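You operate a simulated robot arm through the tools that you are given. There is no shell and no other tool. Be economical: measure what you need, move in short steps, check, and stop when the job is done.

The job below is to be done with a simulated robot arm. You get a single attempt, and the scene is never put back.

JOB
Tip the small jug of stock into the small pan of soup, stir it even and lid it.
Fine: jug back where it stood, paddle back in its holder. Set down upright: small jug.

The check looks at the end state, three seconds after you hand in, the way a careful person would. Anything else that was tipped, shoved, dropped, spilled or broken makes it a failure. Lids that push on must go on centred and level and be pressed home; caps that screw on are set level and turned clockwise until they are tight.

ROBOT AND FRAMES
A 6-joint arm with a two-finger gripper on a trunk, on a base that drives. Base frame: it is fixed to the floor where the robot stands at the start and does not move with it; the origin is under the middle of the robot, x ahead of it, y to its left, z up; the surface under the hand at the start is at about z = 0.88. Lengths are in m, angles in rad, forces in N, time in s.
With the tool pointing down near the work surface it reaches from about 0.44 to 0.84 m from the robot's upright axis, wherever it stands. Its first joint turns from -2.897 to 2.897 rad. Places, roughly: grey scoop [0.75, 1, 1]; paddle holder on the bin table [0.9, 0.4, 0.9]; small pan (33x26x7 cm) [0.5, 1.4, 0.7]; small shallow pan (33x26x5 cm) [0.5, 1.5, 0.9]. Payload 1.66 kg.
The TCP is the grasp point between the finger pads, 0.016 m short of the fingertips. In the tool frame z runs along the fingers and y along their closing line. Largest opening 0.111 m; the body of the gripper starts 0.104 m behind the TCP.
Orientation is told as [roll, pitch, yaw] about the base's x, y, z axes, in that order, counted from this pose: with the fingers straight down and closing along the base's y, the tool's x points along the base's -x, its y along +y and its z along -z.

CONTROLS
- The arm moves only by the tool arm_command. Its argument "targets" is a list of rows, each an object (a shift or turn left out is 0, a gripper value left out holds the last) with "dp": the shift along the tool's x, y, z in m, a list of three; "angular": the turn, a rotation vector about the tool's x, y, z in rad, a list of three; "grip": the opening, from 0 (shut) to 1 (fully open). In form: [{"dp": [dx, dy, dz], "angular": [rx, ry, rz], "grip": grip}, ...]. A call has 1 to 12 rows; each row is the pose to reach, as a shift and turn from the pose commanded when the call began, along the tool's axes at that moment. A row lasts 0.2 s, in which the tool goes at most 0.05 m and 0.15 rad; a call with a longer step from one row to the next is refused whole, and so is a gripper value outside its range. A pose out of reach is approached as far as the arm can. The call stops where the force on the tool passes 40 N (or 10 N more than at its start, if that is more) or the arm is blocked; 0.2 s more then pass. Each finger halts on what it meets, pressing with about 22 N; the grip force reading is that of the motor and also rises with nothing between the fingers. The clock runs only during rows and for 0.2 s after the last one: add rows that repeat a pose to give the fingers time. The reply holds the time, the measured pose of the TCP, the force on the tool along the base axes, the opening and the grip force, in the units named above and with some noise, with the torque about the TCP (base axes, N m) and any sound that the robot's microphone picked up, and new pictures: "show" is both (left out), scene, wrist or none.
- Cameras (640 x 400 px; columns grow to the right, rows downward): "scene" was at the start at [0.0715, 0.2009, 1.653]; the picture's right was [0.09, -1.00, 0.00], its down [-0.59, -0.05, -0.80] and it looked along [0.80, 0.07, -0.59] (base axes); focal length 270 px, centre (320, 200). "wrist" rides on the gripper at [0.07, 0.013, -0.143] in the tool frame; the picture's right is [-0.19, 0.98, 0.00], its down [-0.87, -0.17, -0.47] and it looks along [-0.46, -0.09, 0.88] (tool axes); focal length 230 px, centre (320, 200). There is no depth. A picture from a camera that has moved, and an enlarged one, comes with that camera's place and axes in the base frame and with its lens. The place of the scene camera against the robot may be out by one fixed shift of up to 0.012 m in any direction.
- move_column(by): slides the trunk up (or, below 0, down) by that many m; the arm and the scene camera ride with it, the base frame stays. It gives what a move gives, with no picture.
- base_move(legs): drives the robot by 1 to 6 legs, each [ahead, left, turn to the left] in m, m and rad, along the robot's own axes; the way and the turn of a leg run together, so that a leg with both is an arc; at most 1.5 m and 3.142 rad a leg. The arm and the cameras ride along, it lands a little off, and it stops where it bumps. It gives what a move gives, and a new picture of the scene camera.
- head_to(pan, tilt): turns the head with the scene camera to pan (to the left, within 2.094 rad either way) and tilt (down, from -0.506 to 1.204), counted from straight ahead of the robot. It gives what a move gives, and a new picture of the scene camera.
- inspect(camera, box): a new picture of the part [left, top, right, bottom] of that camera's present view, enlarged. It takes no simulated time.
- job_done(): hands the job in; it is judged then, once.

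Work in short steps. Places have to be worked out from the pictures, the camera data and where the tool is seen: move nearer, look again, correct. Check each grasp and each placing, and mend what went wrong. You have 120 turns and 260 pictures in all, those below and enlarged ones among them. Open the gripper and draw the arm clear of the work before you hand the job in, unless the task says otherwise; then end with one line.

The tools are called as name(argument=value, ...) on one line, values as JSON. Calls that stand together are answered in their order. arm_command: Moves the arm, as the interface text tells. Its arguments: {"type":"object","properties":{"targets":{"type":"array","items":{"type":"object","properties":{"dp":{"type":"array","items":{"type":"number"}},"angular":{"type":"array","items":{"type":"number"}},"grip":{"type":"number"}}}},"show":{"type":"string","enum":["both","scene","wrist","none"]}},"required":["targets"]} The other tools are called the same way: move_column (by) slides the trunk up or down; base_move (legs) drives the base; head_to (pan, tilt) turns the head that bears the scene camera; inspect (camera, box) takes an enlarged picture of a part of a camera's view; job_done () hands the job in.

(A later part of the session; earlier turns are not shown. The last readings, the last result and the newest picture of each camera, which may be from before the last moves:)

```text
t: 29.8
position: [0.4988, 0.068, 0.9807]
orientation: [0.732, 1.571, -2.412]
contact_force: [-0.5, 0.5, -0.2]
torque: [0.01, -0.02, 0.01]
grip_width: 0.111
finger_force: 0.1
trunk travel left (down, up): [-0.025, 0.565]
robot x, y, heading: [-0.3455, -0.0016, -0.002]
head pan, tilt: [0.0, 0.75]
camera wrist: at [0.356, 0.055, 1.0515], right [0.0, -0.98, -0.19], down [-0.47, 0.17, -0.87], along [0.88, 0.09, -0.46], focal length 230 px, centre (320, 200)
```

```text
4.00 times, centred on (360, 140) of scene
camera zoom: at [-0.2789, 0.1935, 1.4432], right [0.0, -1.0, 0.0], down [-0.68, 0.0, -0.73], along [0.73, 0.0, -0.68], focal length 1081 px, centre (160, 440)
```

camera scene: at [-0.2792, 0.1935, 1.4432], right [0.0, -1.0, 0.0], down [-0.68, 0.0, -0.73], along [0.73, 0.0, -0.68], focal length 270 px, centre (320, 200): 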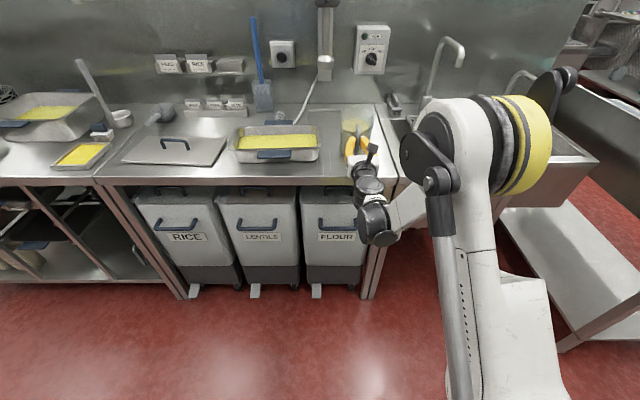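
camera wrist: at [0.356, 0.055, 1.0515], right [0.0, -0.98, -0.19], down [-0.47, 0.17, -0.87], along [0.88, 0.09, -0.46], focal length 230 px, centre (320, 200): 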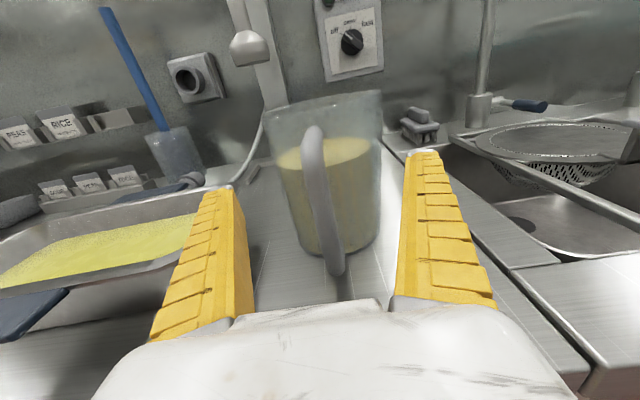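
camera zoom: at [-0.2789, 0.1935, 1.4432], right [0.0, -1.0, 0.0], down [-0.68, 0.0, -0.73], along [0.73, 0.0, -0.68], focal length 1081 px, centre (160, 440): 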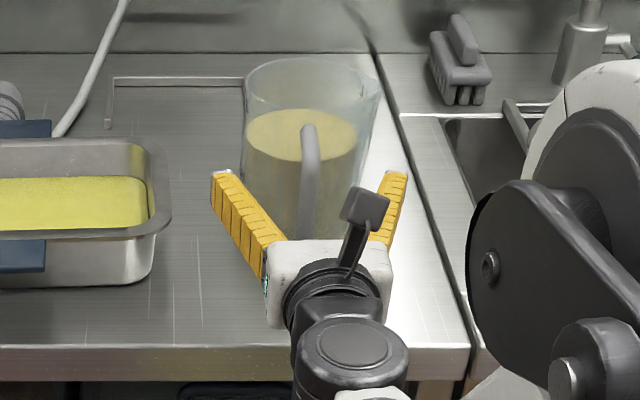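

The handle is between the fingers with no contact. Closing now.

arm_command(targets=[{"grip": 0.5}, {"grip": 0.25}, {"grip": 0.0}, {"grip": 0.0}, {"grip": 0.0}, {"grip": 0.0}], show="wrist")

inspect(camera="wrist", box=[240, 100, 420, 260])

inspect(camera="scene", box=[310, 90, 410, 190])

```text
t: 31.1
position: [0.4984, 0.0687, 0.9813]
orientation: [0.264, 1.571, -2.877]
contact_force: [1.2, -0.5, -0.9]
torque: [0.02, -0.04, -0.01]
grip_width: 0.0062
finger_force: 21.9
trunk travel left (down, up): [-0.025, 0.565]
robot x, y, heading: [-0.3455, 0.001, 0.002]
head pan, tilt: [0.0, 0.75]
camera wrist: at [0.356, 0.055, 1.0515], right [0.0, -0.98, -0.19], down [-0.47, 0.17, -0.87], along [0.88, 0.09, -0.46], focal length 230 px, centre (320, 200)
```

wrist: 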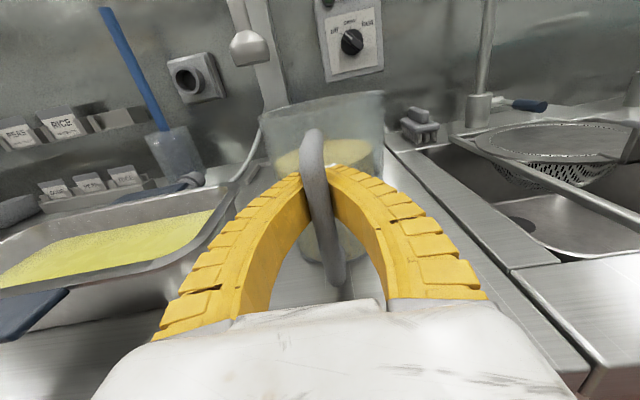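

```text
2.50 times, centred on (330, 180) of wrist
camera zoom: at [0.356, 0.055, 1.0515], right [0.0, -0.98, -0.19], down [-0.47, 0.17, -0.87], along [0.88, 0.09, -0.46], focal length 575 px, centre (295, 250)
```

zoom: 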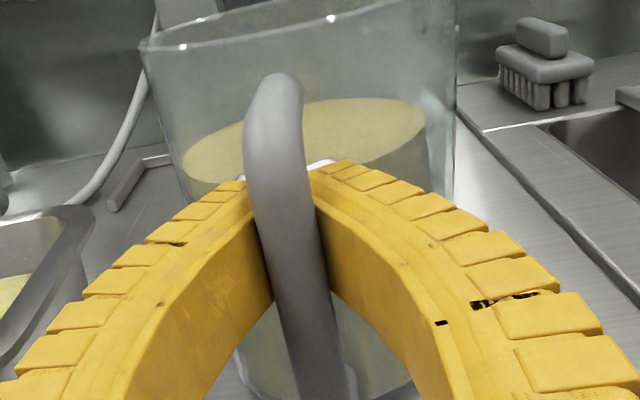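

```text
4.00 times, centred on (360, 140) of scene
camera zoom: at [-0.2788, 0.1935, 1.4432], right [0.0, -1.0, 0.0], down [-0.68, 0.0, -0.73], along [0.73, 0.0, -0.68], focal length 1081 px, centre (160, 440)
```

zoom: 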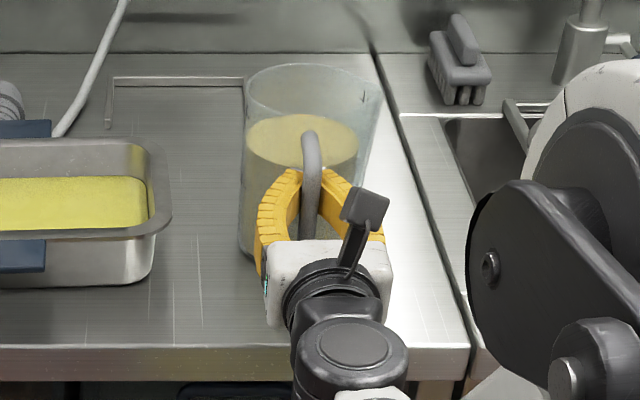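

The fingers are now wrapped around the bar with the tips past it. Another test lift of 2.5 cm.

arm_command(targets=[{"dp": [0.005, 0, 0], "grip": 0}, {"dp": [0.01, 0, 0], "grip": 0}, {"dp": [0.017, 0, 0], "grip": 0}, {"dp": [0.025, 0, 0], "grip": 0}, {"dp": [0.025, 0, 0], "grip": 0}], show="wrist")

inspect(camera="scene", box=[310, 90, 410, 190])

```text
t: 32.4
position: [0.4985, 0.0687, 1.0061]
orientation: [0.43, 1.57, -2.711]
contact_force: [-1.1, 0.9, -4.1]
torque: [0.03, 0.07, 0.02]
grip_width: 0.0062
finger_force: 22.1
trunk travel left (down, up): [-0.025, 0.565]
robot x, y, heading: [-0.3465, 0.0001, -0.003]
head pan, tilt: [0.0, 0.75]
camera wrist: at [0.3557, 0.0547, 1.076], right [0.0, -0.98, -0.19], down [-0.47, 0.17, -0.87], along [0.88, 0.09, -0.46], focal length 230 px, centre (320, 200)
```

wrist: 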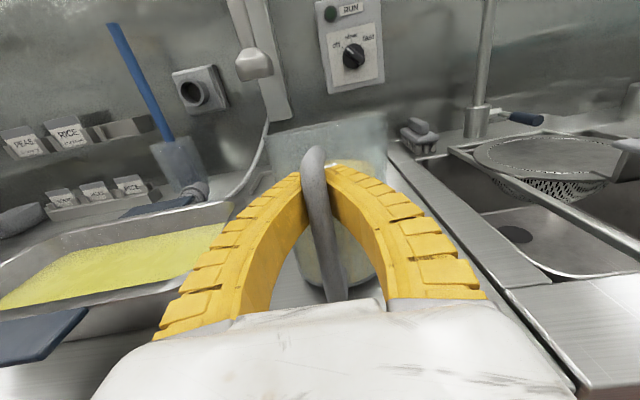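

```text
4.00 times, centred on (360, 140) of scene
camera zoom: at [-0.2787, 0.1935, 1.4432], right [0.0, -1.0, 0.0], down [-0.68, 0.0, -0.73], along [0.73, 0.0, -0.68], focal length 1081 px, centre (160, 440)
```

zoom: 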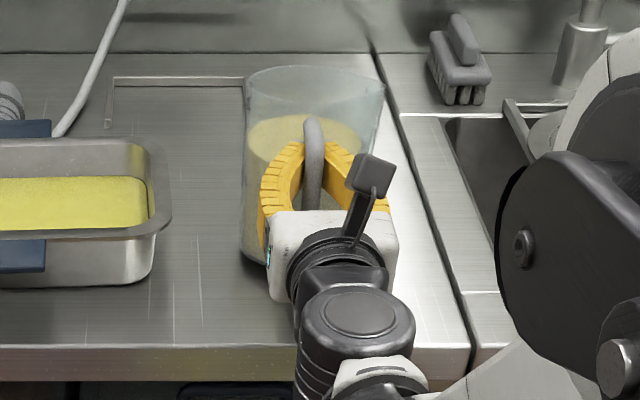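

The tool carries only about 4 N, so I'll zoom in to see whether the jug is tilting or the fingers are sliding along the bar.

inspect(camera="wrist", box=[220, 80, 440, 320])

inspect(camera="scene", box=[330, 95, 390, 165])

```text
1.67 times, centred on (330, 200) of wrist
camera zoom: at [0.3557, 0.0547, 1.076], right [0.0, -0.98, -0.19], down [-0.47, 0.17, -0.87], along [0.88, 0.09, -0.46], focal length 384 px, centre (303, 200)
```

zoom: 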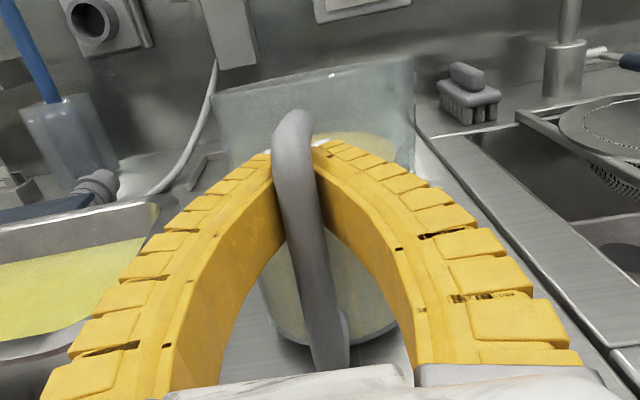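

```text
5.71 times, centred on (360, 130) of scene
camera zoom: at [-0.2787, 0.1935, 1.4432], right [0.0, -1.0, 0.0], down [-0.68, 0.0, -0.73], along [0.73, 0.0, -0.68], focal length 1545 px, centre (91, 600)
```

zoom: 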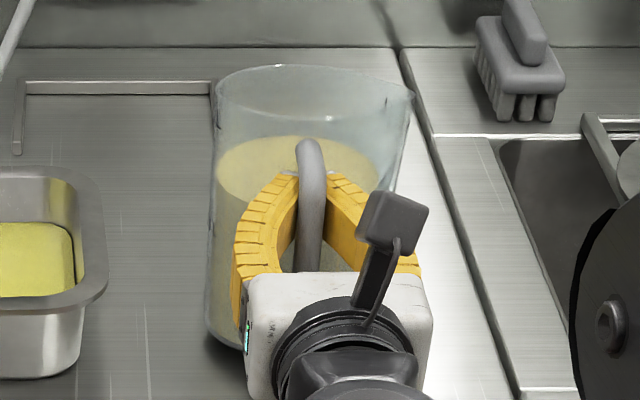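

The jug (~1.1 kg) pivots forward about the handle because the friction torque is too small. I'll set it back down, then grasp the body instead: it's about 0.10 m across against a 0.111 m opening. With the tool horizontal along +x the handle will sit between the fingers.

arm_command(targets=[{"dp": [-0.008, 0, 0], "grip": 0}, {"dp": [-0.016, 0, 0], "grip": 0}, {"dp": [-0.025, 0, 0], "grip": 0}, {"dp": [-0.025, 0, 0], "grip": 0}, {"dp": [-0.025, 0, 0], "grip": 0.3}, {"dp": [-0.025, 0, 0], "grip": 0.6}, {"dp": [-0.025, 0, 0], "grip": 1}, {"dp": [-0.025, 0, 0], "grip": 1}], show="none")

arm_command(targets=[{"dp": [0, 0, -0.03]}, {"dp": [0, 0, -0.065]}, {"dp": [0.04, 0, -0.1]}, {"dp": [0.08, 0, -0.1]}, {"dp": [0.1, 0, -0.1]}, {"dp": [0.1, 0, -0.1]}], show="wrist")

inspect(camera="wrist", box=[260, 150, 410, 270])

inspect(camera="scene", box=[320, 90, 400, 170])

```text
t: 34.1
position: [0.4994, 0.0679, 0.9816]
orientation: [2.276, 1.571, -0.865]
contact_force: [-0.5, 0.3, 0.2]
torque: [-0.02, 0.0, -0.01]
grip_width: 0.1109
finger_force: 0.0
trunk travel left (down, up): [-0.025, 0.565]
robot x, y, heading: [-0.346, -0.0001, -0.003]
head pan, tilt: [0.0, 0.75]
```

```text
refused: row 3 steps farther than a row can; nothing moved
```

```text
3.33 times, centred on (335, 210) of wrist
camera zoom: at [0.3557, 0.0549, 1.051], right [0.0, -0.98, -0.19], down [-0.47, 0.17, -0.87], along [0.88, 0.09, -0.46], focal length 767 px, centre (270, 167)
```

zoom: 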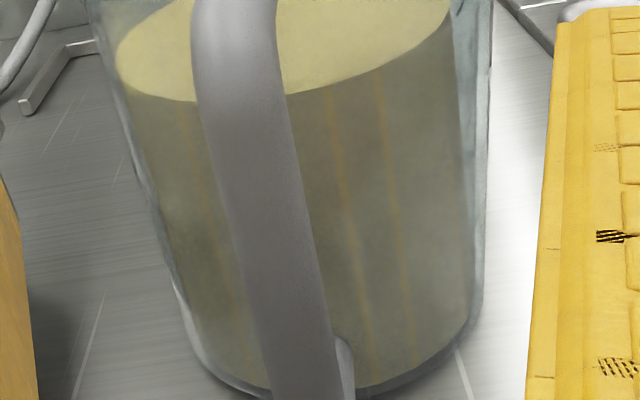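

```text
5.00 times, centred on (360, 130) of scene
camera zoom: at [-0.2791, 0.1935, 1.4432], right [0.0, -1.0, 0.0], down [-0.68, 0.0, -0.73], along [0.73, 0.0, -0.68], focal length 1352 px, centre (120, 550)
```

zoom: 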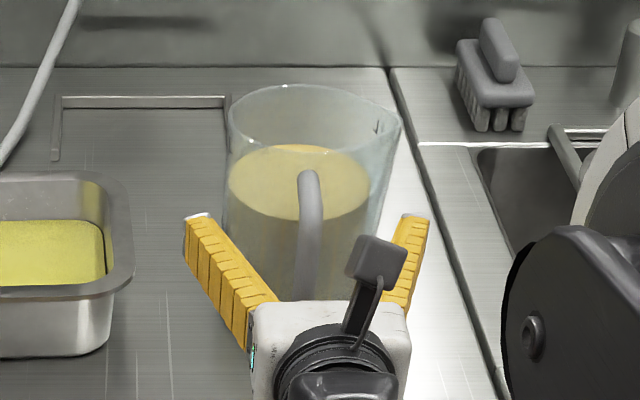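

The jug is upright again. I'll back off and rise in smaller steps to measure its axis.

arm_command(targets=[{"dp": [0, 0, -0.03]}, {"dp": [0, 0, -0.065]}, {"dp": [0.02, 0, -0.1]}, {"dp": [0.06, 0, -0.12]}, {"dp": [0.1, 0, -0.12]}, {"dp": [0.14, 0, -0.12]}, {"dp": [0.14, 0, -0.12]}], show="wrist")

inspect(camera="wrist", box=[280, 150, 410, 290])

inspect(camera="scene", box=[320, 90, 400, 170])

```text
t: 35.8
position: [0.3788, 0.0681, 1.123]
orientation: [2.965, 1.572, -0.176]
contact_force: [0.6, 0.0, 0.0]
torque: [0.03, 0.0, -0.02]
grip_width: 0.1107
finger_force: 0.1
trunk travel left (down, up): [-0.025, 0.565]
robot x, y, heading: [-0.3458, 0.001, -0.001]
head pan, tilt: [0.0, 0.75]
camera wrist: at [0.2356, 0.0548, 1.1928], right [0.0, -0.98, -0.19], down [-0.47, 0.17, -0.87], along [0.88, 0.09, -0.46], focal length 230 px, centre (320, 200)
```

wrist: 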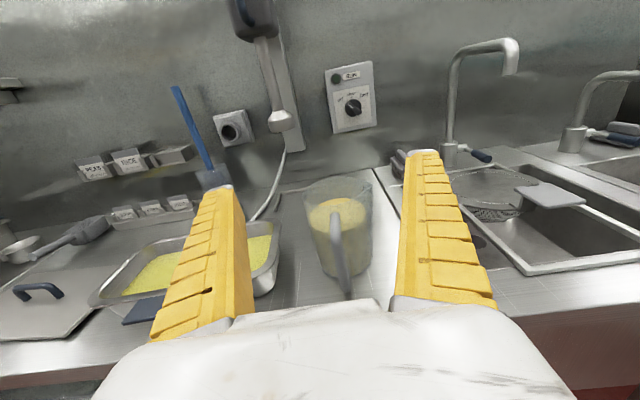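

```text
2.86 times, centred on (345, 220) of wrist
camera zoom: at [0.2356, 0.0548, 1.1928], right [0.0, -0.98, -0.19], down [-0.47, 0.17, -0.87], along [0.88, 0.09, -0.46], focal length 657 px, centre (249, 143)
```

zoom: 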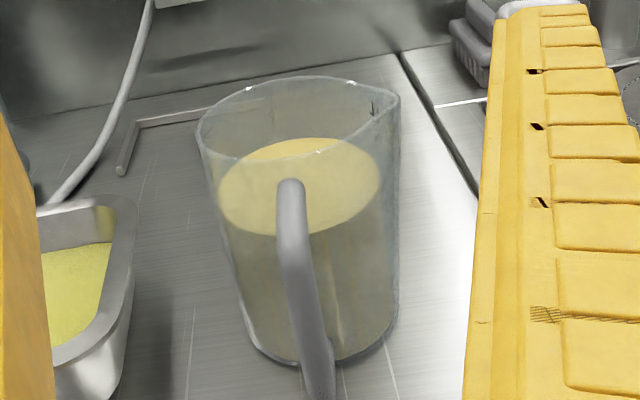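

```text
5.00 times, centred on (360, 130) of scene
camera zoom: at [-0.2793, 0.1935, 1.4432], right [0.0, -1.0, 0.0], down [-0.68, 0.0, -0.73], along [0.73, 0.0, -0.68], focal length 1352 px, centre (120, 550)
```

zoom: 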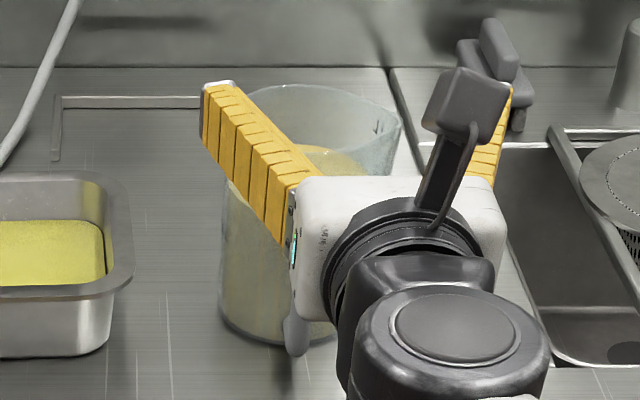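

Jug axis estimate: x≈0.565, y≈0.067, diameter ≈0.10, handle outer face x≈0.471. I'll come down to z≈0.95, advance with the fingers either side of the handle until the tips are just short of the body, and look.

arm_command(targets=[{"dp": [-0.05, 0.001, 0]}, {"dp": [-0.1, 0.001, 0]}, {"dp": [-0.145, 0.001, 0]}, {"dp": [-0.171, 0.001, 0.02]}, {"dp": [-0.171, 0.001, 0.06]}, {"dp": [-0.171, 0.001, 0.1]}, {"dp": [-0.171, 0.001, 0.1]}], show="both")

inspect(camera="wrist", box=[200, 60, 460, 300])

inspect(camera="scene", box=[320, 100, 400, 180])

```text
t: 37.4
position: [0.4788, 0.0691, 0.9502]
orientation: [0.395, 1.57, -2.749]
contact_force: [-0.3, -1.6, 0.0]
torque: [0.01, 0.02, -0.02]
grip_width: 0.1109
finger_force: 0.0
trunk travel left (down, up): [-0.025, 0.565]
robot x, y, heading: [-0.3433, -0.0007, -0.004]
head pan, tilt: [0.0, 0.75]
camera scene: at [-0.2788, 0.1935, 1.4432], right [0.0, -1.0, 0.0], down [-0.68, 0.0, -0.73], along [0.73, 0.0, -0.68], focal length 270 px, centre (320, 200)
camera wrist: at [0.3366, 0.0547, 1.0196], right [0.0, -0.98, -0.19], down [-0.47, 0.17, -0.87], along [0.88, 0.09, -0.46], focal length 230 px, centre (320, 200)
```

scene: 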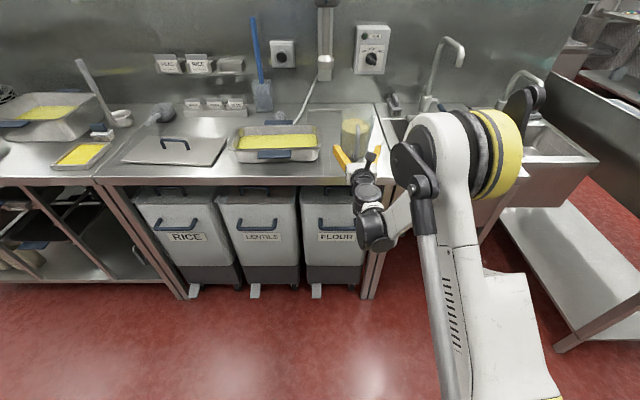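
wrist: 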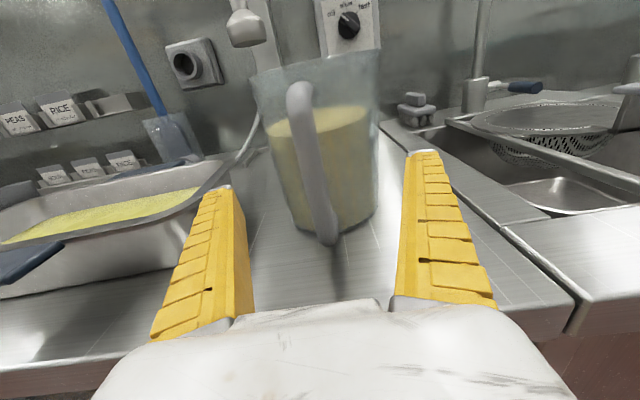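

```text
1.67 times, centred on (330, 180) of wrist
camera zoom: at [0.3366, 0.0547, 1.0196], right [0.0, -0.98, -0.19], down [-0.47, 0.17, -0.87], along [0.88, 0.09, -0.46], focal length 384 px, centre (303, 233)
```

zoom: 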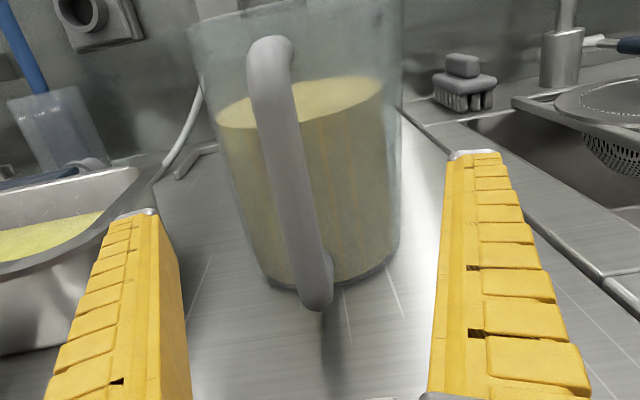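

```text
5.00 times, centred on (360, 140) of scene
camera zoom: at [-0.2788, 0.1935, 1.4432], right [0.0, -1.0, 0.0], down [-0.68, 0.0, -0.73], along [0.73, 0.0, -0.68], focal length 1352 px, centre (120, 500)
```

zoom: 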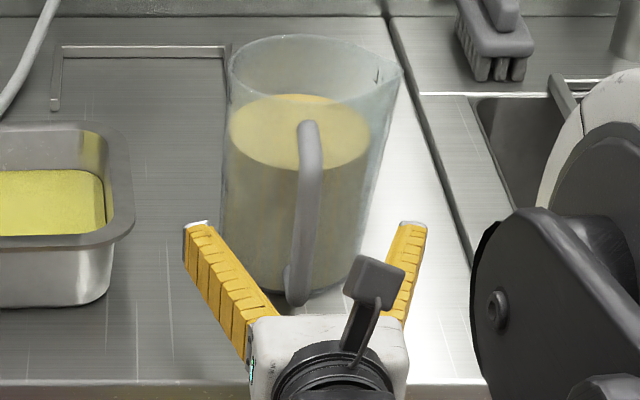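

At z=0.95 the jug spans y≈0.021–0.118 and the fingers open over 0.0135–0.1245, so it is well centred. I'll advance 0.05 m and check the clearance.

arm_command(targets=[{"dp": [0, 0, 0.02]}, {"dp": [0, 0, 0.035]}, {"dp": [0, 0, 0.05]}, {"dp": [0, 0, 0.05]}], show="wrist")

inspect(camera="scene", box=[320, 90, 400, 170])

```text
t: 38.4
position: [0.5283, 0.0675, 0.9504]
orientation: [1.356, 1.57, -1.787]
contact_force: [-0.8, 0.2, -0.3]
torque: [-0.01, 0.0, 0.05]
grip_width: 0.111
finger_force: 0.0
trunk travel left (down, up): [-0.025, 0.565]
robot x, y, heading: [-0.3478, -0.0012, -0.0]
head pan, tilt: [0.0, 0.75]
camera wrist: at [0.3864, 0.0544, 1.0199], right [0.0, -0.98, -0.19], down [-0.47, 0.17, -0.87], along [0.88, 0.09, -0.46], focal length 230 px, centre (320, 200)
```

wrist: 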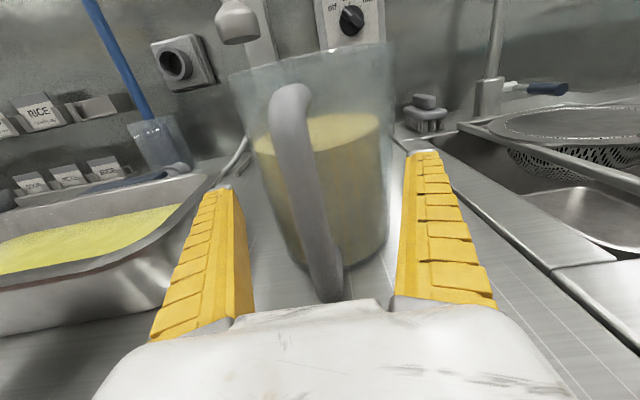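

```text
5.00 times, centred on (360, 130) of scene
camera zoom: at [-0.279, 0.1935, 1.4432], right [0.0, -1.0, 0.0], down [-0.68, 0.0, -0.73], along [0.73, 0.0, -0.68], focal length 1352 px, centre (120, 550)
```

zoom: 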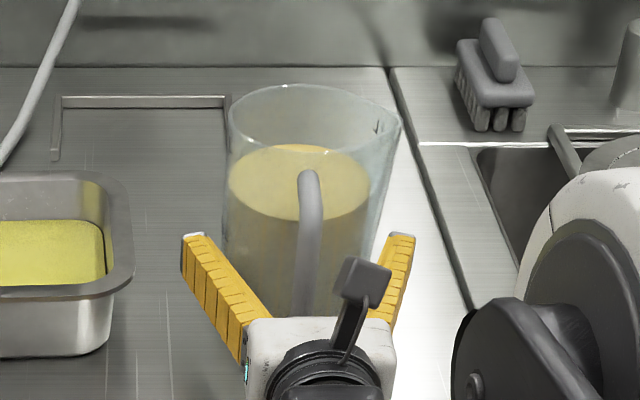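

Clearances look fine on both sides. I'll advance another 0.03 m, nudging 2 mm toward +y.

arm_command(targets=[{"dp": [0, -0.002, 0.01]}, {"dp": [0, -0.002, 0.02]}, {"dp": [0, -0.002, 0.03]}, {"dp": [0, -0.002, 0.03]}], show="wrist")

inspect(camera="scene", box=[320, 90, 400, 170])

inspect(camera="wrist", box=[200, 60, 460, 320])

```text
t: 39.4
position: [0.5579, 0.0683, 0.9495]
orientation: [1.958, 1.573, -1.183]
contact_force: [0.1, -0.4, -0.8]
torque: [-0.03, -0.02, -0.03]
grip_width: 0.1109
finger_force: 0.1
trunk travel left (down, up): [-0.025, 0.565]
robot x, y, heading: [-0.3501, 0.001, -0.003]
head pan, tilt: [0.0, 0.75]
camera wrist: at [0.4157, 0.0562, 1.0197], right [0.0, -0.98, -0.19], down [-0.47, 0.17, -0.87], along [0.88, 0.09, -0.46], focal length 230 px, centre (320, 200)
```

wrist: 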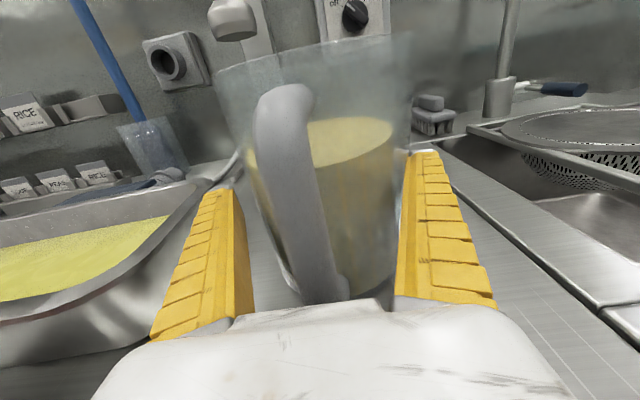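

```text
5.00 times, centred on (360, 130) of scene
camera zoom: at [-0.279, 0.1935, 1.4432], right [0.0, -1.0, 0.0], down [-0.68, 0.0, -0.73], along [0.73, 0.0, -0.68], focal length 1352 px, centre (120, 550)
```

zoom: 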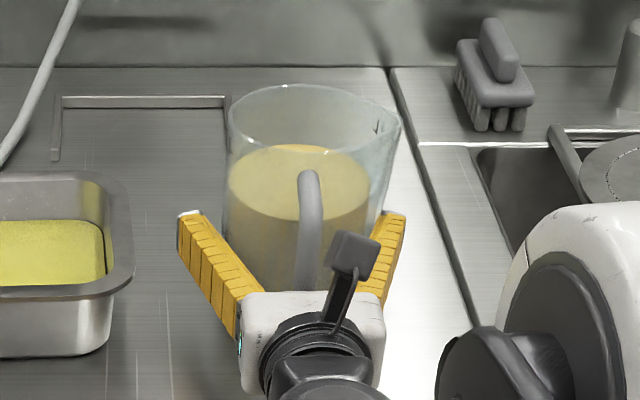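

```text
1.54 times, centred on (330, 190) of wrist
camera zoom: at [0.4157, 0.0562, 1.0197], right [0.0, -0.98, -0.19], down [-0.47, 0.17, -0.87], along [0.88, 0.09, -0.46], focal length 354 px, centre (305, 215)
```

zoom: 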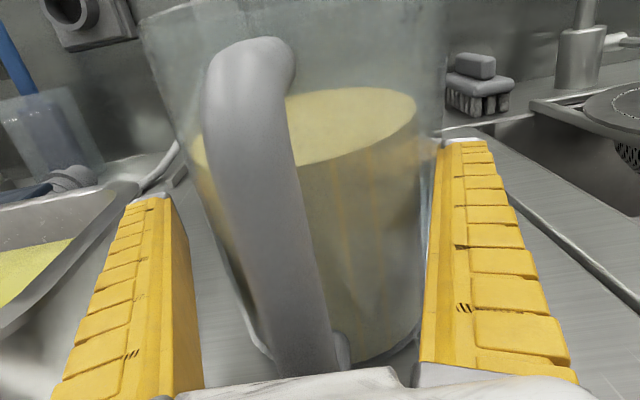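

The right gap is smaller than the left because of the spout ridge. I'll shift 4.5 mm toward −y, advance 5 mm and close gently.

arm_command(targets=[{"dp": [0, 0.0045, 0]}, {"dp": [0, 0.0045, 0.006]}, {"dp": [0, 0.0045, 0.006], "grip": 0.92}, {"dp": [0, 0.0045, 0.006], "grip": 0.85}, {"dp": [0, 0.0045, 0.006], "grip": 0.7}, {"dp": [0, 0.0045, 0.006], "grip": 0.5}, {"dp": [0, 0.0045, 0.006], "grip": 0.5}], show="wrist")

inspect(camera="scene", box=[320, 90, 400, 170])

```text
t: 41.0
position: [0.5659, 0.0645, 0.9502]
orientation: [3.099, 1.571, -0.044]
contact_force: [-2.4, -0.5, 0.3]
torque: [-0.03, 0.02, 0.01]
grip_width: 0.0946
finger_force: 22.2
trunk travel left (down, up): [-0.025, 0.565]
robot x, y, heading: [-0.3464, -0.0002, -0.004]
head pan, tilt: [0.0, 0.75]
camera wrist: at [0.4217, 0.0517, 1.0196], right [0.0, -0.98, -0.19], down [-0.47, 0.17, -0.87], along [0.88, 0.09, -0.46], focal length 230 px, centre (320, 200)
```

wrist: 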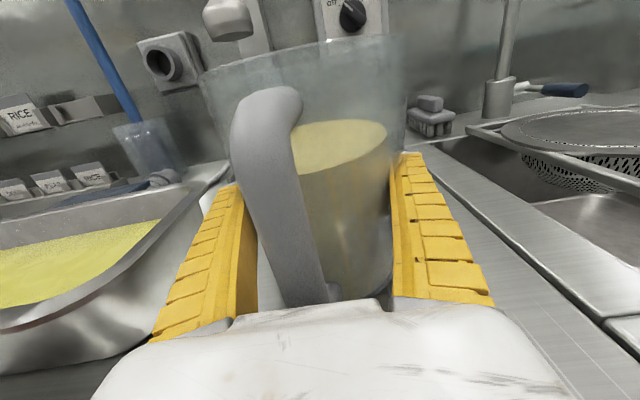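

```text
5.00 times, centred on (360, 130) of scene
camera zoom: at [-0.2792, 0.1935, 1.4432], right [0.0, -1.0, 0.0], down [-0.68, 0.0, -0.73], along [0.73, 0.0, -0.68], focal length 1352 px, centre (120, 550)
```

zoom: 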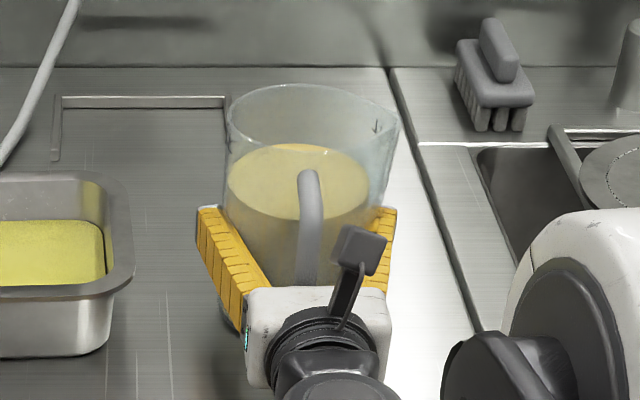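

Gripped at 0.0946 m, and the jug stands within about 2 mm of its original spot. The return pose is TCP ≈ (0.566, 0.0665, 0.950). Test lift 3 cm.

arm_command(targets=[{"dp": [0.008, 0, 0], "grip": 0.3}, {"dp": [0.016, 0, 0], "grip": 0.3}, {"dp": [0.03, 0, 0], "grip": 0.3}, {"dp": [0.03, 0, 0], "grip": 0.3}], show="wrist")

inspect(camera="scene", box=[320, 90, 400, 170])

```text
t: 42.0
position: [0.5636, 0.0648, 0.9808]
orientation: [2.024, 1.571, -1.119]
contact_force: [-0.1, -0.6, 0.7]
torque: [0.0, 0.0, -0.01]
grip_width: 0.0363
finger_force: 2.2
trunk travel left (down, up): [-0.025, 0.565]
robot x, y, heading: [-0.3486, 0.0025, -0.0]
head pan, tilt: [0.0, 0.75]
camera wrist: at [0.4219, 0.0515, 1.0505], right [0.0, -0.98, -0.19], down [-0.47, 0.17, -0.87], along [0.88, 0.09, -0.46], focal length 230 px, centre (320, 200)
```

wrist: 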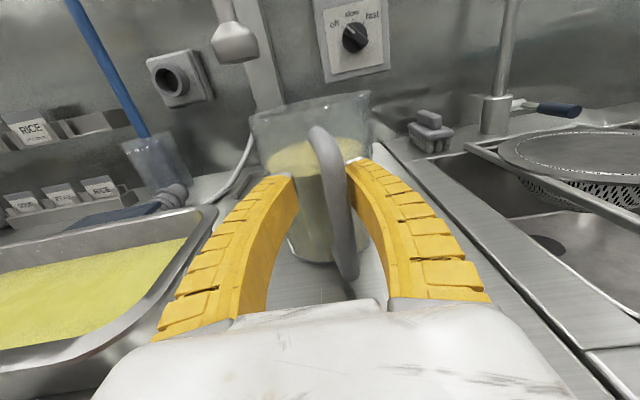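

```text
5.00 times, centred on (360, 130) of scene
camera zoom: at [-0.2791, 0.1934, 1.4433], right [0.0, -1.0, 0.0], down [-0.68, 0.0, -0.73], along [0.73, 0.0, -0.68], focal length 1352 px, centre (120, 550)
```

zoom: 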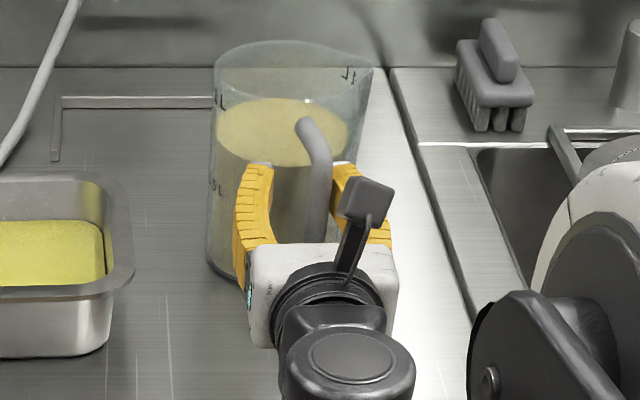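

The fingers contacted behind the jug's axis and squeezed it forward; it slid but is still upright with no spill. I'll change strategy to a steep (~60°) tool over the handle with the pads across the true axis. First I open, back off and re-measure.

arm_command(targets=[{"grip": 0.6}, {"grip": 1}, {"grip": 1}, {"dp": [0, 0, -0.04]}, {"dp": [0, 0, -0.08]}, {"dp": [0, 0, -0.12]}, {"dp": [0.03, 0, -0.155]}, {"dp": [0.07, 0, -0.155]}, {"dp": [0.11, 0, -0.155]}, {"dp": [0.15, 0, -0.155]}, {"dp": [0.15, 0, -0.155]}], show="wrist")

inspect(camera="wrist", box=[270, 140, 410, 270])

inspect(camera="scene", box=[320, 90, 400, 170])

```text
t: 44.4
position: [0.4095, 0.0661, 1.1315]
orientation: [2.99, 1.57, -0.152]
contact_force: [-0.2, -0.3, 0.5]
torque: [-0.01, -0.01, -0.01]
grip_width: 0.1107
finger_force: 0.1
trunk travel left (down, up): [-0.025, 0.565]
robot x, y, heading: [-0.3448, -0.0014, -0.002]
head pan, tilt: [0.0, 0.75]
camera wrist: at [0.2668, 0.0529, 1.2007], right [0.0, -0.98, -0.19], down [-0.47, 0.17, -0.87], along [0.88, 0.09, -0.46], focal length 230 px, centre (320, 200)
```

wrist: 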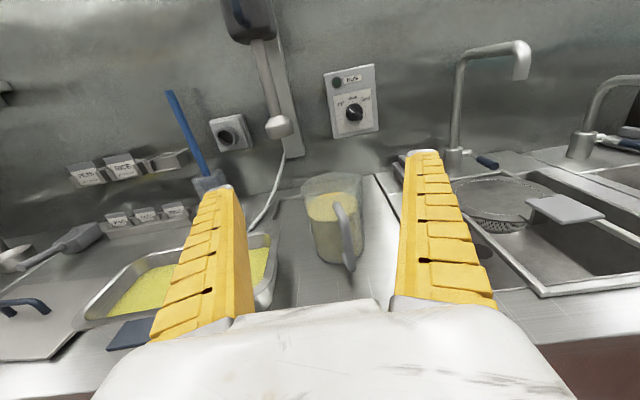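

```text
3.08 times, centred on (340, 205) of wrist
camera zoom: at [0.2668, 0.0529, 1.2007], right [0.0, -0.98, -0.19], down [-0.47, 0.17, -0.87], along [0.88, 0.09, -0.46], focal length 708 px, centre (258, 185)
```

zoom: 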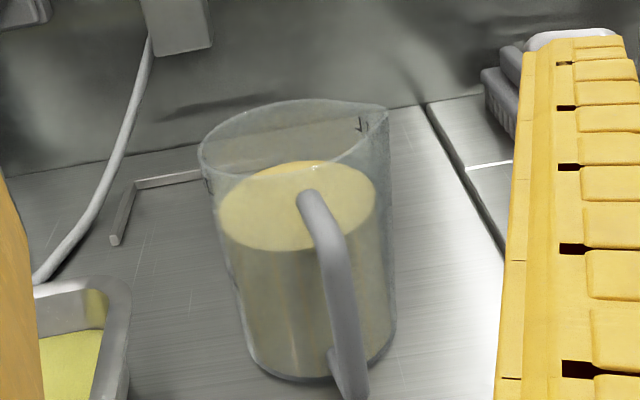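

```text
5.00 times, centred on (360, 130) of scene
camera zoom: at [-0.2793, 0.1935, 1.4432], right [0.0, -1.0, 0.0], down [-0.68, 0.0, -0.73], along [0.73, 0.0, -0.68], focal length 1352 px, centre (120, 550)
```

zoom: 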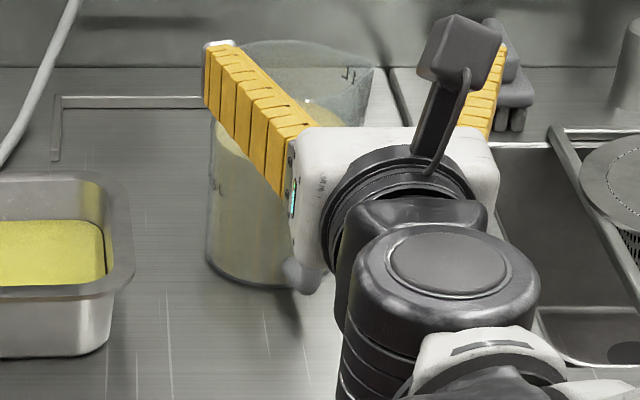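

The jug is upright at roughly x≈0.62, with the handle now turned toward the front right. I'll pitch the tool to 60° down, which makes the wrist camera look straight down, and drive forward 0.15 m.

arm_command(targets=[{"dp": [0.02, 0, 0], "angular": [0, -0.14, 0]}, {"dp": [0.04, 0, 0], "angular": [0, -0.28, 0]}, {"dp": [0.06, 0, 0], "angular": [0, -0.42, 0]}, {"dp": [0.08, 0, 0], "angular": [0, -0.56, 0]}, {"dp": [0.1, 0, 0], "angular": [0, -0.7, 0]}, {"dp": [0.12, 0, 0], "angular": [0, -0.84, 0]}, {"dp": [0.14, 0, 0], "angular": [0, -0.95, 0]}, {"dp": [0.14, 0, 0], "angular": [0, -1.047, 0]}, {"dp": [0.14, 0, 0], "angular": [0, -1.047, 0]}], show="wrist")

base_move(legs=[[0.15, 0, 0]])

inspect(camera="wrist", box=[0, 0, 640, 400])

```text
t: 46.4
position: [0.409, 0.0653, 1.2696]
orientation: [0.0, 0.522, 3.137]
contact_force: [0.5, 1.0, 0.4]
torque: [0.02, 0.05, 0.01]
grip_width: 0.1108
finger_force: 0.0
out of reach, approached as far as the arm can: row 1
trunk travel left (down, up): [-0.025, 0.565]
robot x, y, heading: [-0.349, 0.0023, 0.003]
head pan, tilt: [0.0, 0.75]
camera wrist: at [0.3991, 0.0522, 1.4287], right [-0.17, -0.98, -0.09], down [-0.98, 0.17, -0.02], along [0.04, 0.09, -1.0], focal length 230 px, centre (320, 200)
```

wrist: 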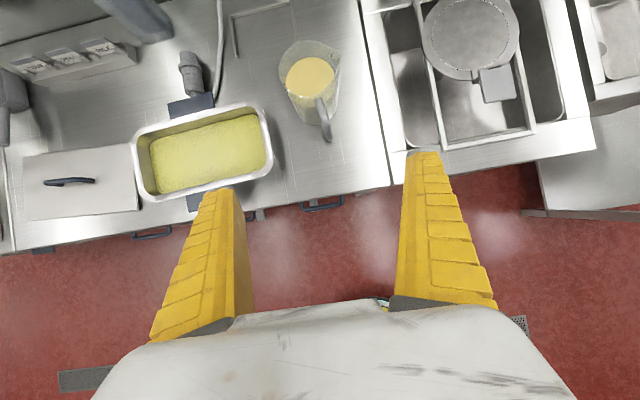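

```text
t: 47.7
position: [0.5608, 0.0648, 1.2698]
orientation: [0.002, 0.525, 3.137]
contact_force: [0.1, 0.0, 0.2]
torque: [0.0, 0.01, 0.0]
grip_width: 0.1109
finger_force: 0.1
trunk travel left (down, up): [-0.025, 0.565]
robot x, y, heading: [-0.1998, -0.0001, -0.001]
head pan, tilt: [0.0, 0.75]
camera scene: at [-0.1293, 0.1932, 1.4431], right [0.0, -1.0, 0.0], down [-0.68, 0.0, -0.73], along [0.73, 0.0, -0.68], focal length 270 px, centre (320, 200)
```

scene: 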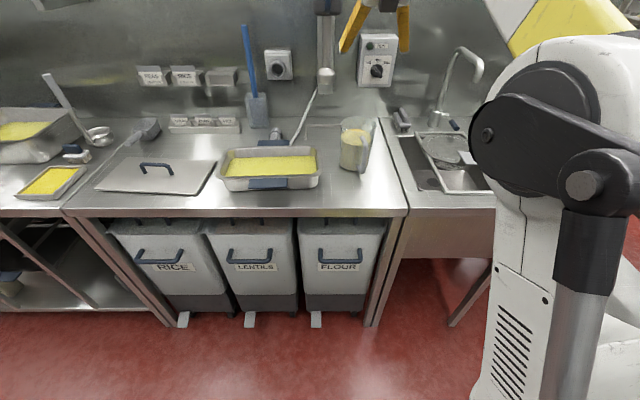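

```text
1.00 times, centred on (320, 200) of wrist (not enlarged: the box is as wide or as high as the picture)
camera zoom: at [0.5486, 0.0517, 1.4283], right [-0.17, -0.98, -0.09], down [-0.98, 0.17, -0.02], along [0.04, 0.09, -1.0], focal length 230 px, centre (320, 200)
```

zoom: 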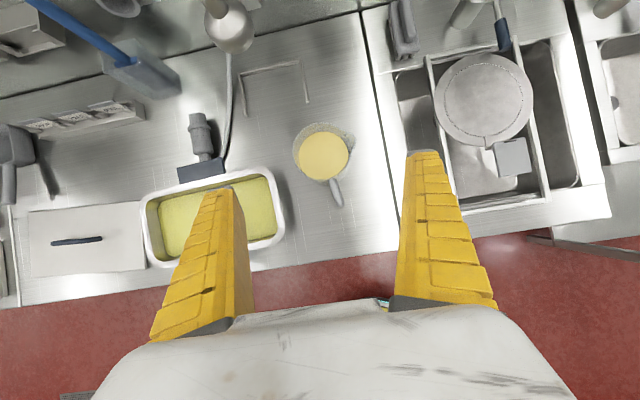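

This overhead view is good for locating the jug, so I'll zoom in on the jug and pan.

inspect(camera="wrist", box=[260, 100, 390, 220])

inspect(camera="wrist", box=[20, 100, 300, 290])

```text
3.33 times, centred on (325, 160) of wrist
camera zoom: at [0.5486, 0.0517, 1.4283], right [-0.17, -0.98, -0.09], down [-0.98, 0.17, -0.02], along [0.04, 0.09, -1.0], focal length 767 px, centre (303, 333)
```

zoom: 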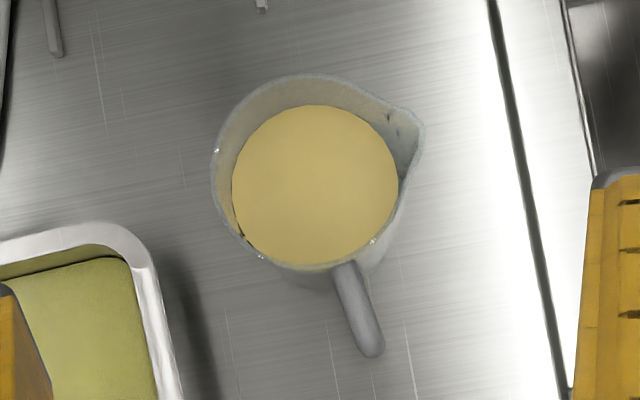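

```text
2.11 times, centred on (160, 195) of wrist
camera zoom: at [0.5486, 0.0517, 1.4283], right [-0.17, -0.98, -0.09], down [-0.98, 0.17, -0.02], along [0.04, 0.09, -1.0], focal length 484 px, centre (657, 210)
```

zoom: 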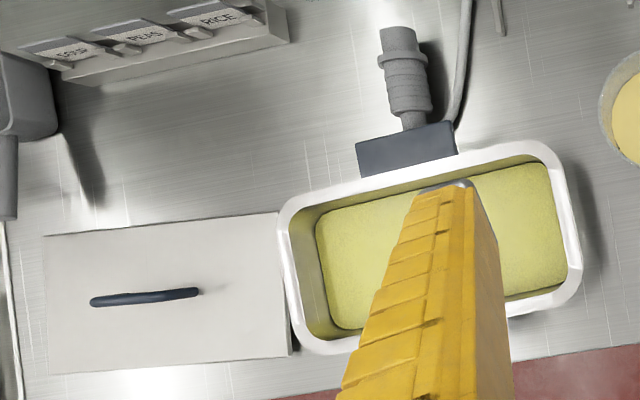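

The jug axis is at (0.645, 0.070), the rim at z≈1.037 and the handle azimuth about 190°. The pan centre is (0.573, 0.337). I'll move to a point on the approach line 0.15 m back from the grasp pose (0.650, 0.070, 0.972).

arm_command(targets=[{"dp": [-0.018, -0.002, 0.038]}, {"dp": [-0.036, -0.004, 0.076]}, {"dp": [-0.054, -0.005, 0.115]}, {"dp": [-0.0717, -0.005, 0.1526]}, {"dp": [-0.0717, -0.005, 0.1526]}], show="both")

inspect(camera="scene", box=[310, 70, 410, 170])

inspect(camera="wrist", box=[180, 20, 460, 310])

```text
t: 48.9
position: [0.5729, 0.0692, 1.1012]
orientation: [0.003, 0.523, 3.136]
contact_force: [0.7, 1.0, -1.2]
torque: [0.02, 0.0, -0.05]
grip_width: 0.111
finger_force: 0.1
trunk travel left (down, up): [-0.025, 0.565]
robot x, y, heading: [-0.1944, 0.0011, -0.001]
head pan, tilt: [0.0, 0.75]
camera scene: at [-0.1297, 0.1932, 1.4432], right [0.0, -1.0, 0.0], down [-0.68, 0.0, -0.73], along [0.73, 0.0, -0.68], focal length 270 px, centre (320, 200)
camera wrist: at [0.5621, 0.0565, 1.2596], right [-0.17, -0.98, -0.09], down [-0.98, 0.17, -0.02], along [0.04, 0.09, -1.0], focal length 230 px, centre (320, 200)
```

scene: 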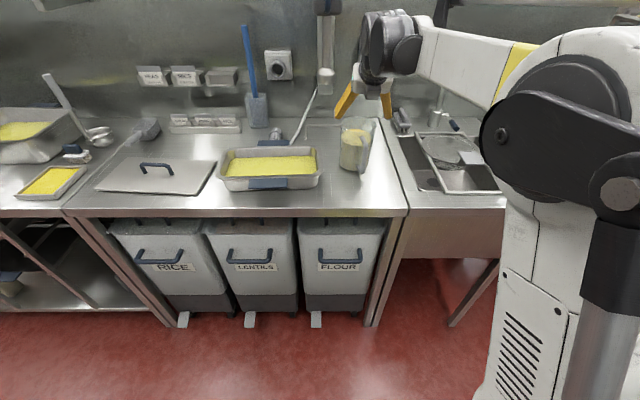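
wrist: 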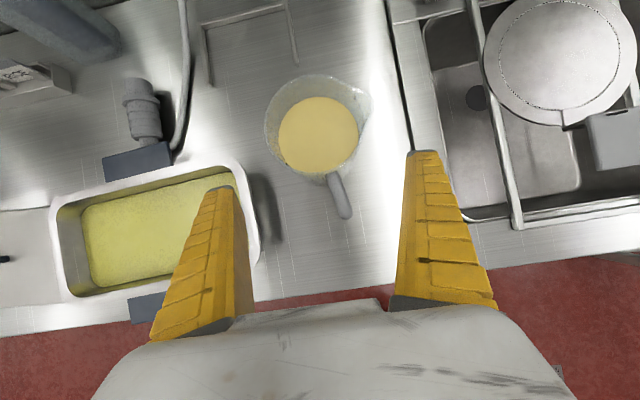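

```text
4.00 times, centred on (360, 120) of scene
camera zoom: at [-0.1297, 0.1932, 1.4432], right [0.0, -1.0, 0.0], down [-0.68, 0.0, -0.73], along [0.73, 0.0, -0.68], focal length 1081 px, centre (160, 520)
```

zoom: 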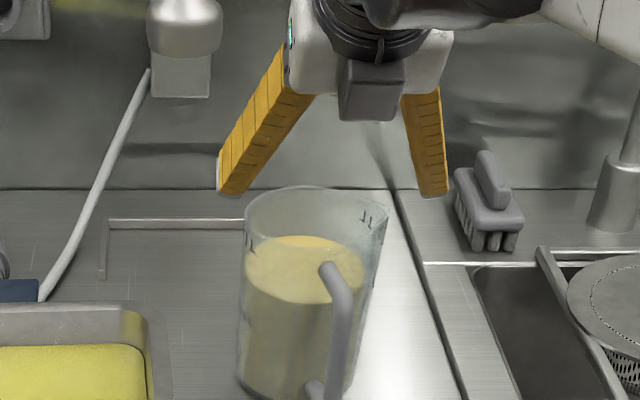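

```text
1.38 times, centred on (320, 165) of wrist
camera zoom: at [0.5621, 0.0565, 1.2596], right [-0.17, -0.98, -0.09], down [-0.98, 0.17, -0.02], along [0.04, 0.09, -1.0], focal length 317 px, centre (320, 248)
```

zoom: 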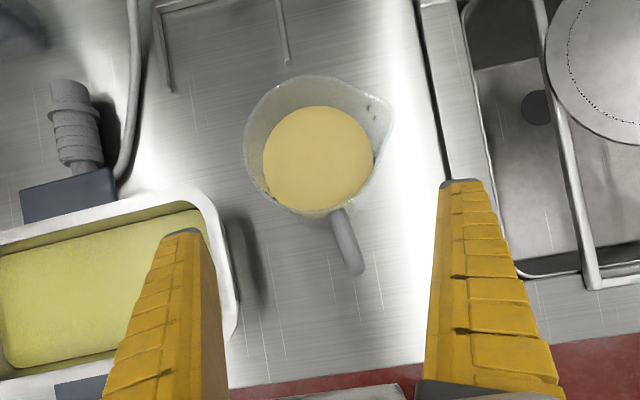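

The axis is confirmed at (0.644, 0.071). I'll advance along the tool axis by 0.09 m and check the finger clearance around the rim.

arm_command(targets=[{"dp": [0, -0.001, 0.03]}, {"dp": [0, -0.001, 0.06]}, {"dp": [0, -0.001, 0.09]}, {"dp": [0, -0.001, 0.09]}], show="wrist")

inspect(camera="scene", box=[310, 80, 410, 180])

```text
t: 49.9
position: [0.6189, 0.0697, 1.0246]
orientation: [0.002, 0.525, 3.135]
contact_force: [0.3, 0.6, 0.5]
torque: [0.01, 0.02, -0.05]
grip_width: 0.1108
finger_force: 0.0
trunk travel left (down, up): [-0.025, 0.565]
robot x, y, heading: [-0.1991, -0.0008, -0.002]
head pan, tilt: [0.0, 0.75]
camera wrist: at [0.6075, 0.0574, 1.1826], right [-0.17, -0.98, -0.09], down [-0.98, 0.17, -0.02], along [0.04, 0.09, -1.0], focal length 230 px, centre (320, 200)
```

wrist: 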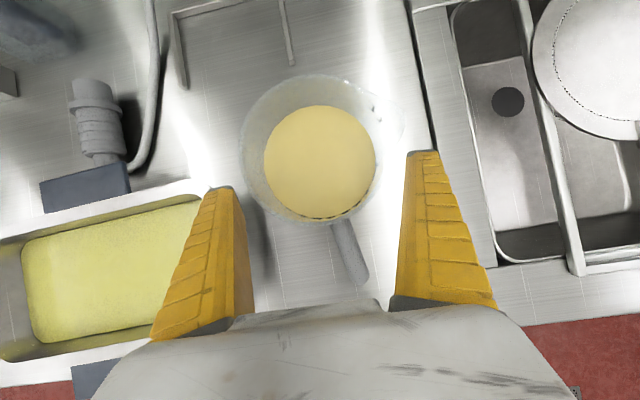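

```text
4.00 times, centred on (360, 130) of scene
camera zoom: at [-0.1296, 0.1932, 1.4432], right [0.0, -1.0, 0.0], down [-0.68, 0.0, -0.73], along [0.73, 0.0, -0.68], focal length 1081 px, centre (160, 480)
```

zoom: 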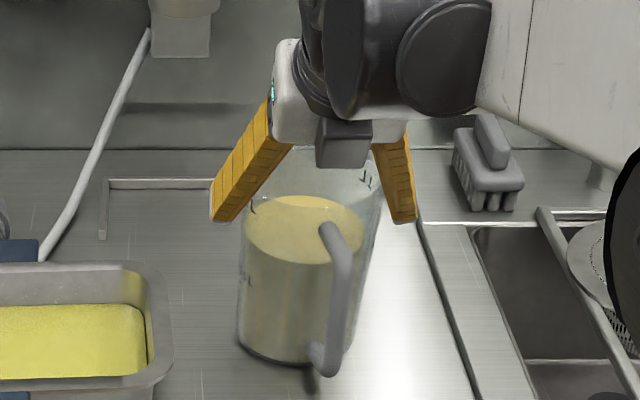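

Centred. I'll advance the last 0.06 m to the grasp pose.

arm_command(targets=[{"dp": [0, 0, 0.02]}, {"dp": [0, 0, 0.04]}, {"dp": [0, 0, 0.06]}, {"dp": [0, 0, 0.06]}], show="wrist")

inspect(camera="scene", box=[310, 80, 410, 180])

```text
t: 50.9
position: [0.6481, 0.0701, 0.9721]
orientation: [0.002, 0.526, 3.133]
contact_force: [-2.2, -0.2, -0.5]
torque: [-0.06, -0.14, -0.02]
grip_width: 0.1117
finger_force: 0.1
trunk travel left (down, up): [-0.025, 0.565]
robot x, y, heading: [-0.1988, 0.0004, -0.002]
head pan, tilt: [0.0, 0.75]
camera wrist: at [0.6366, 0.0573, 1.1303], right [-0.17, -0.98, -0.09], down [-0.98, 0.18, -0.03], along [0.04, 0.09, -1.0], focal length 230 px, centre (320, 200)
```

wrist: 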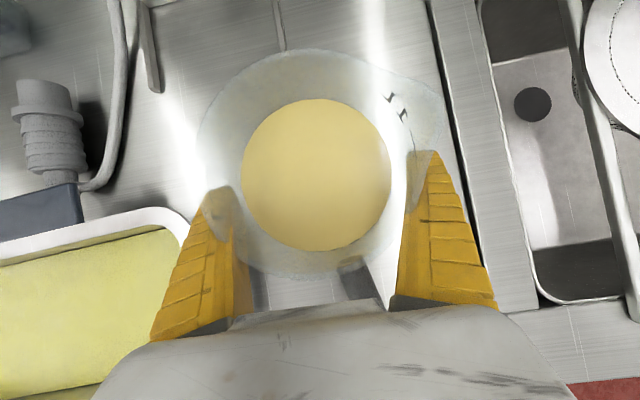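

```text
4.00 times, centred on (360, 130) of scene
camera zoom: at [-0.1301, 0.1932, 1.4432], right [0.0, -1.0, 0.0], down [-0.68, 0.0, -0.73], along [0.73, 0.0, -0.68], focal length 1081 px, centre (160, 480)
```

zoom: 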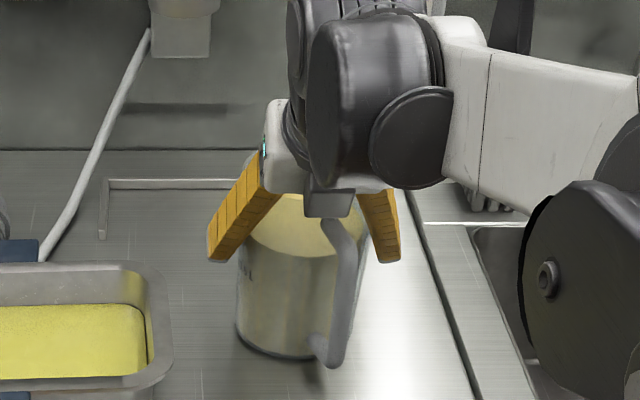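

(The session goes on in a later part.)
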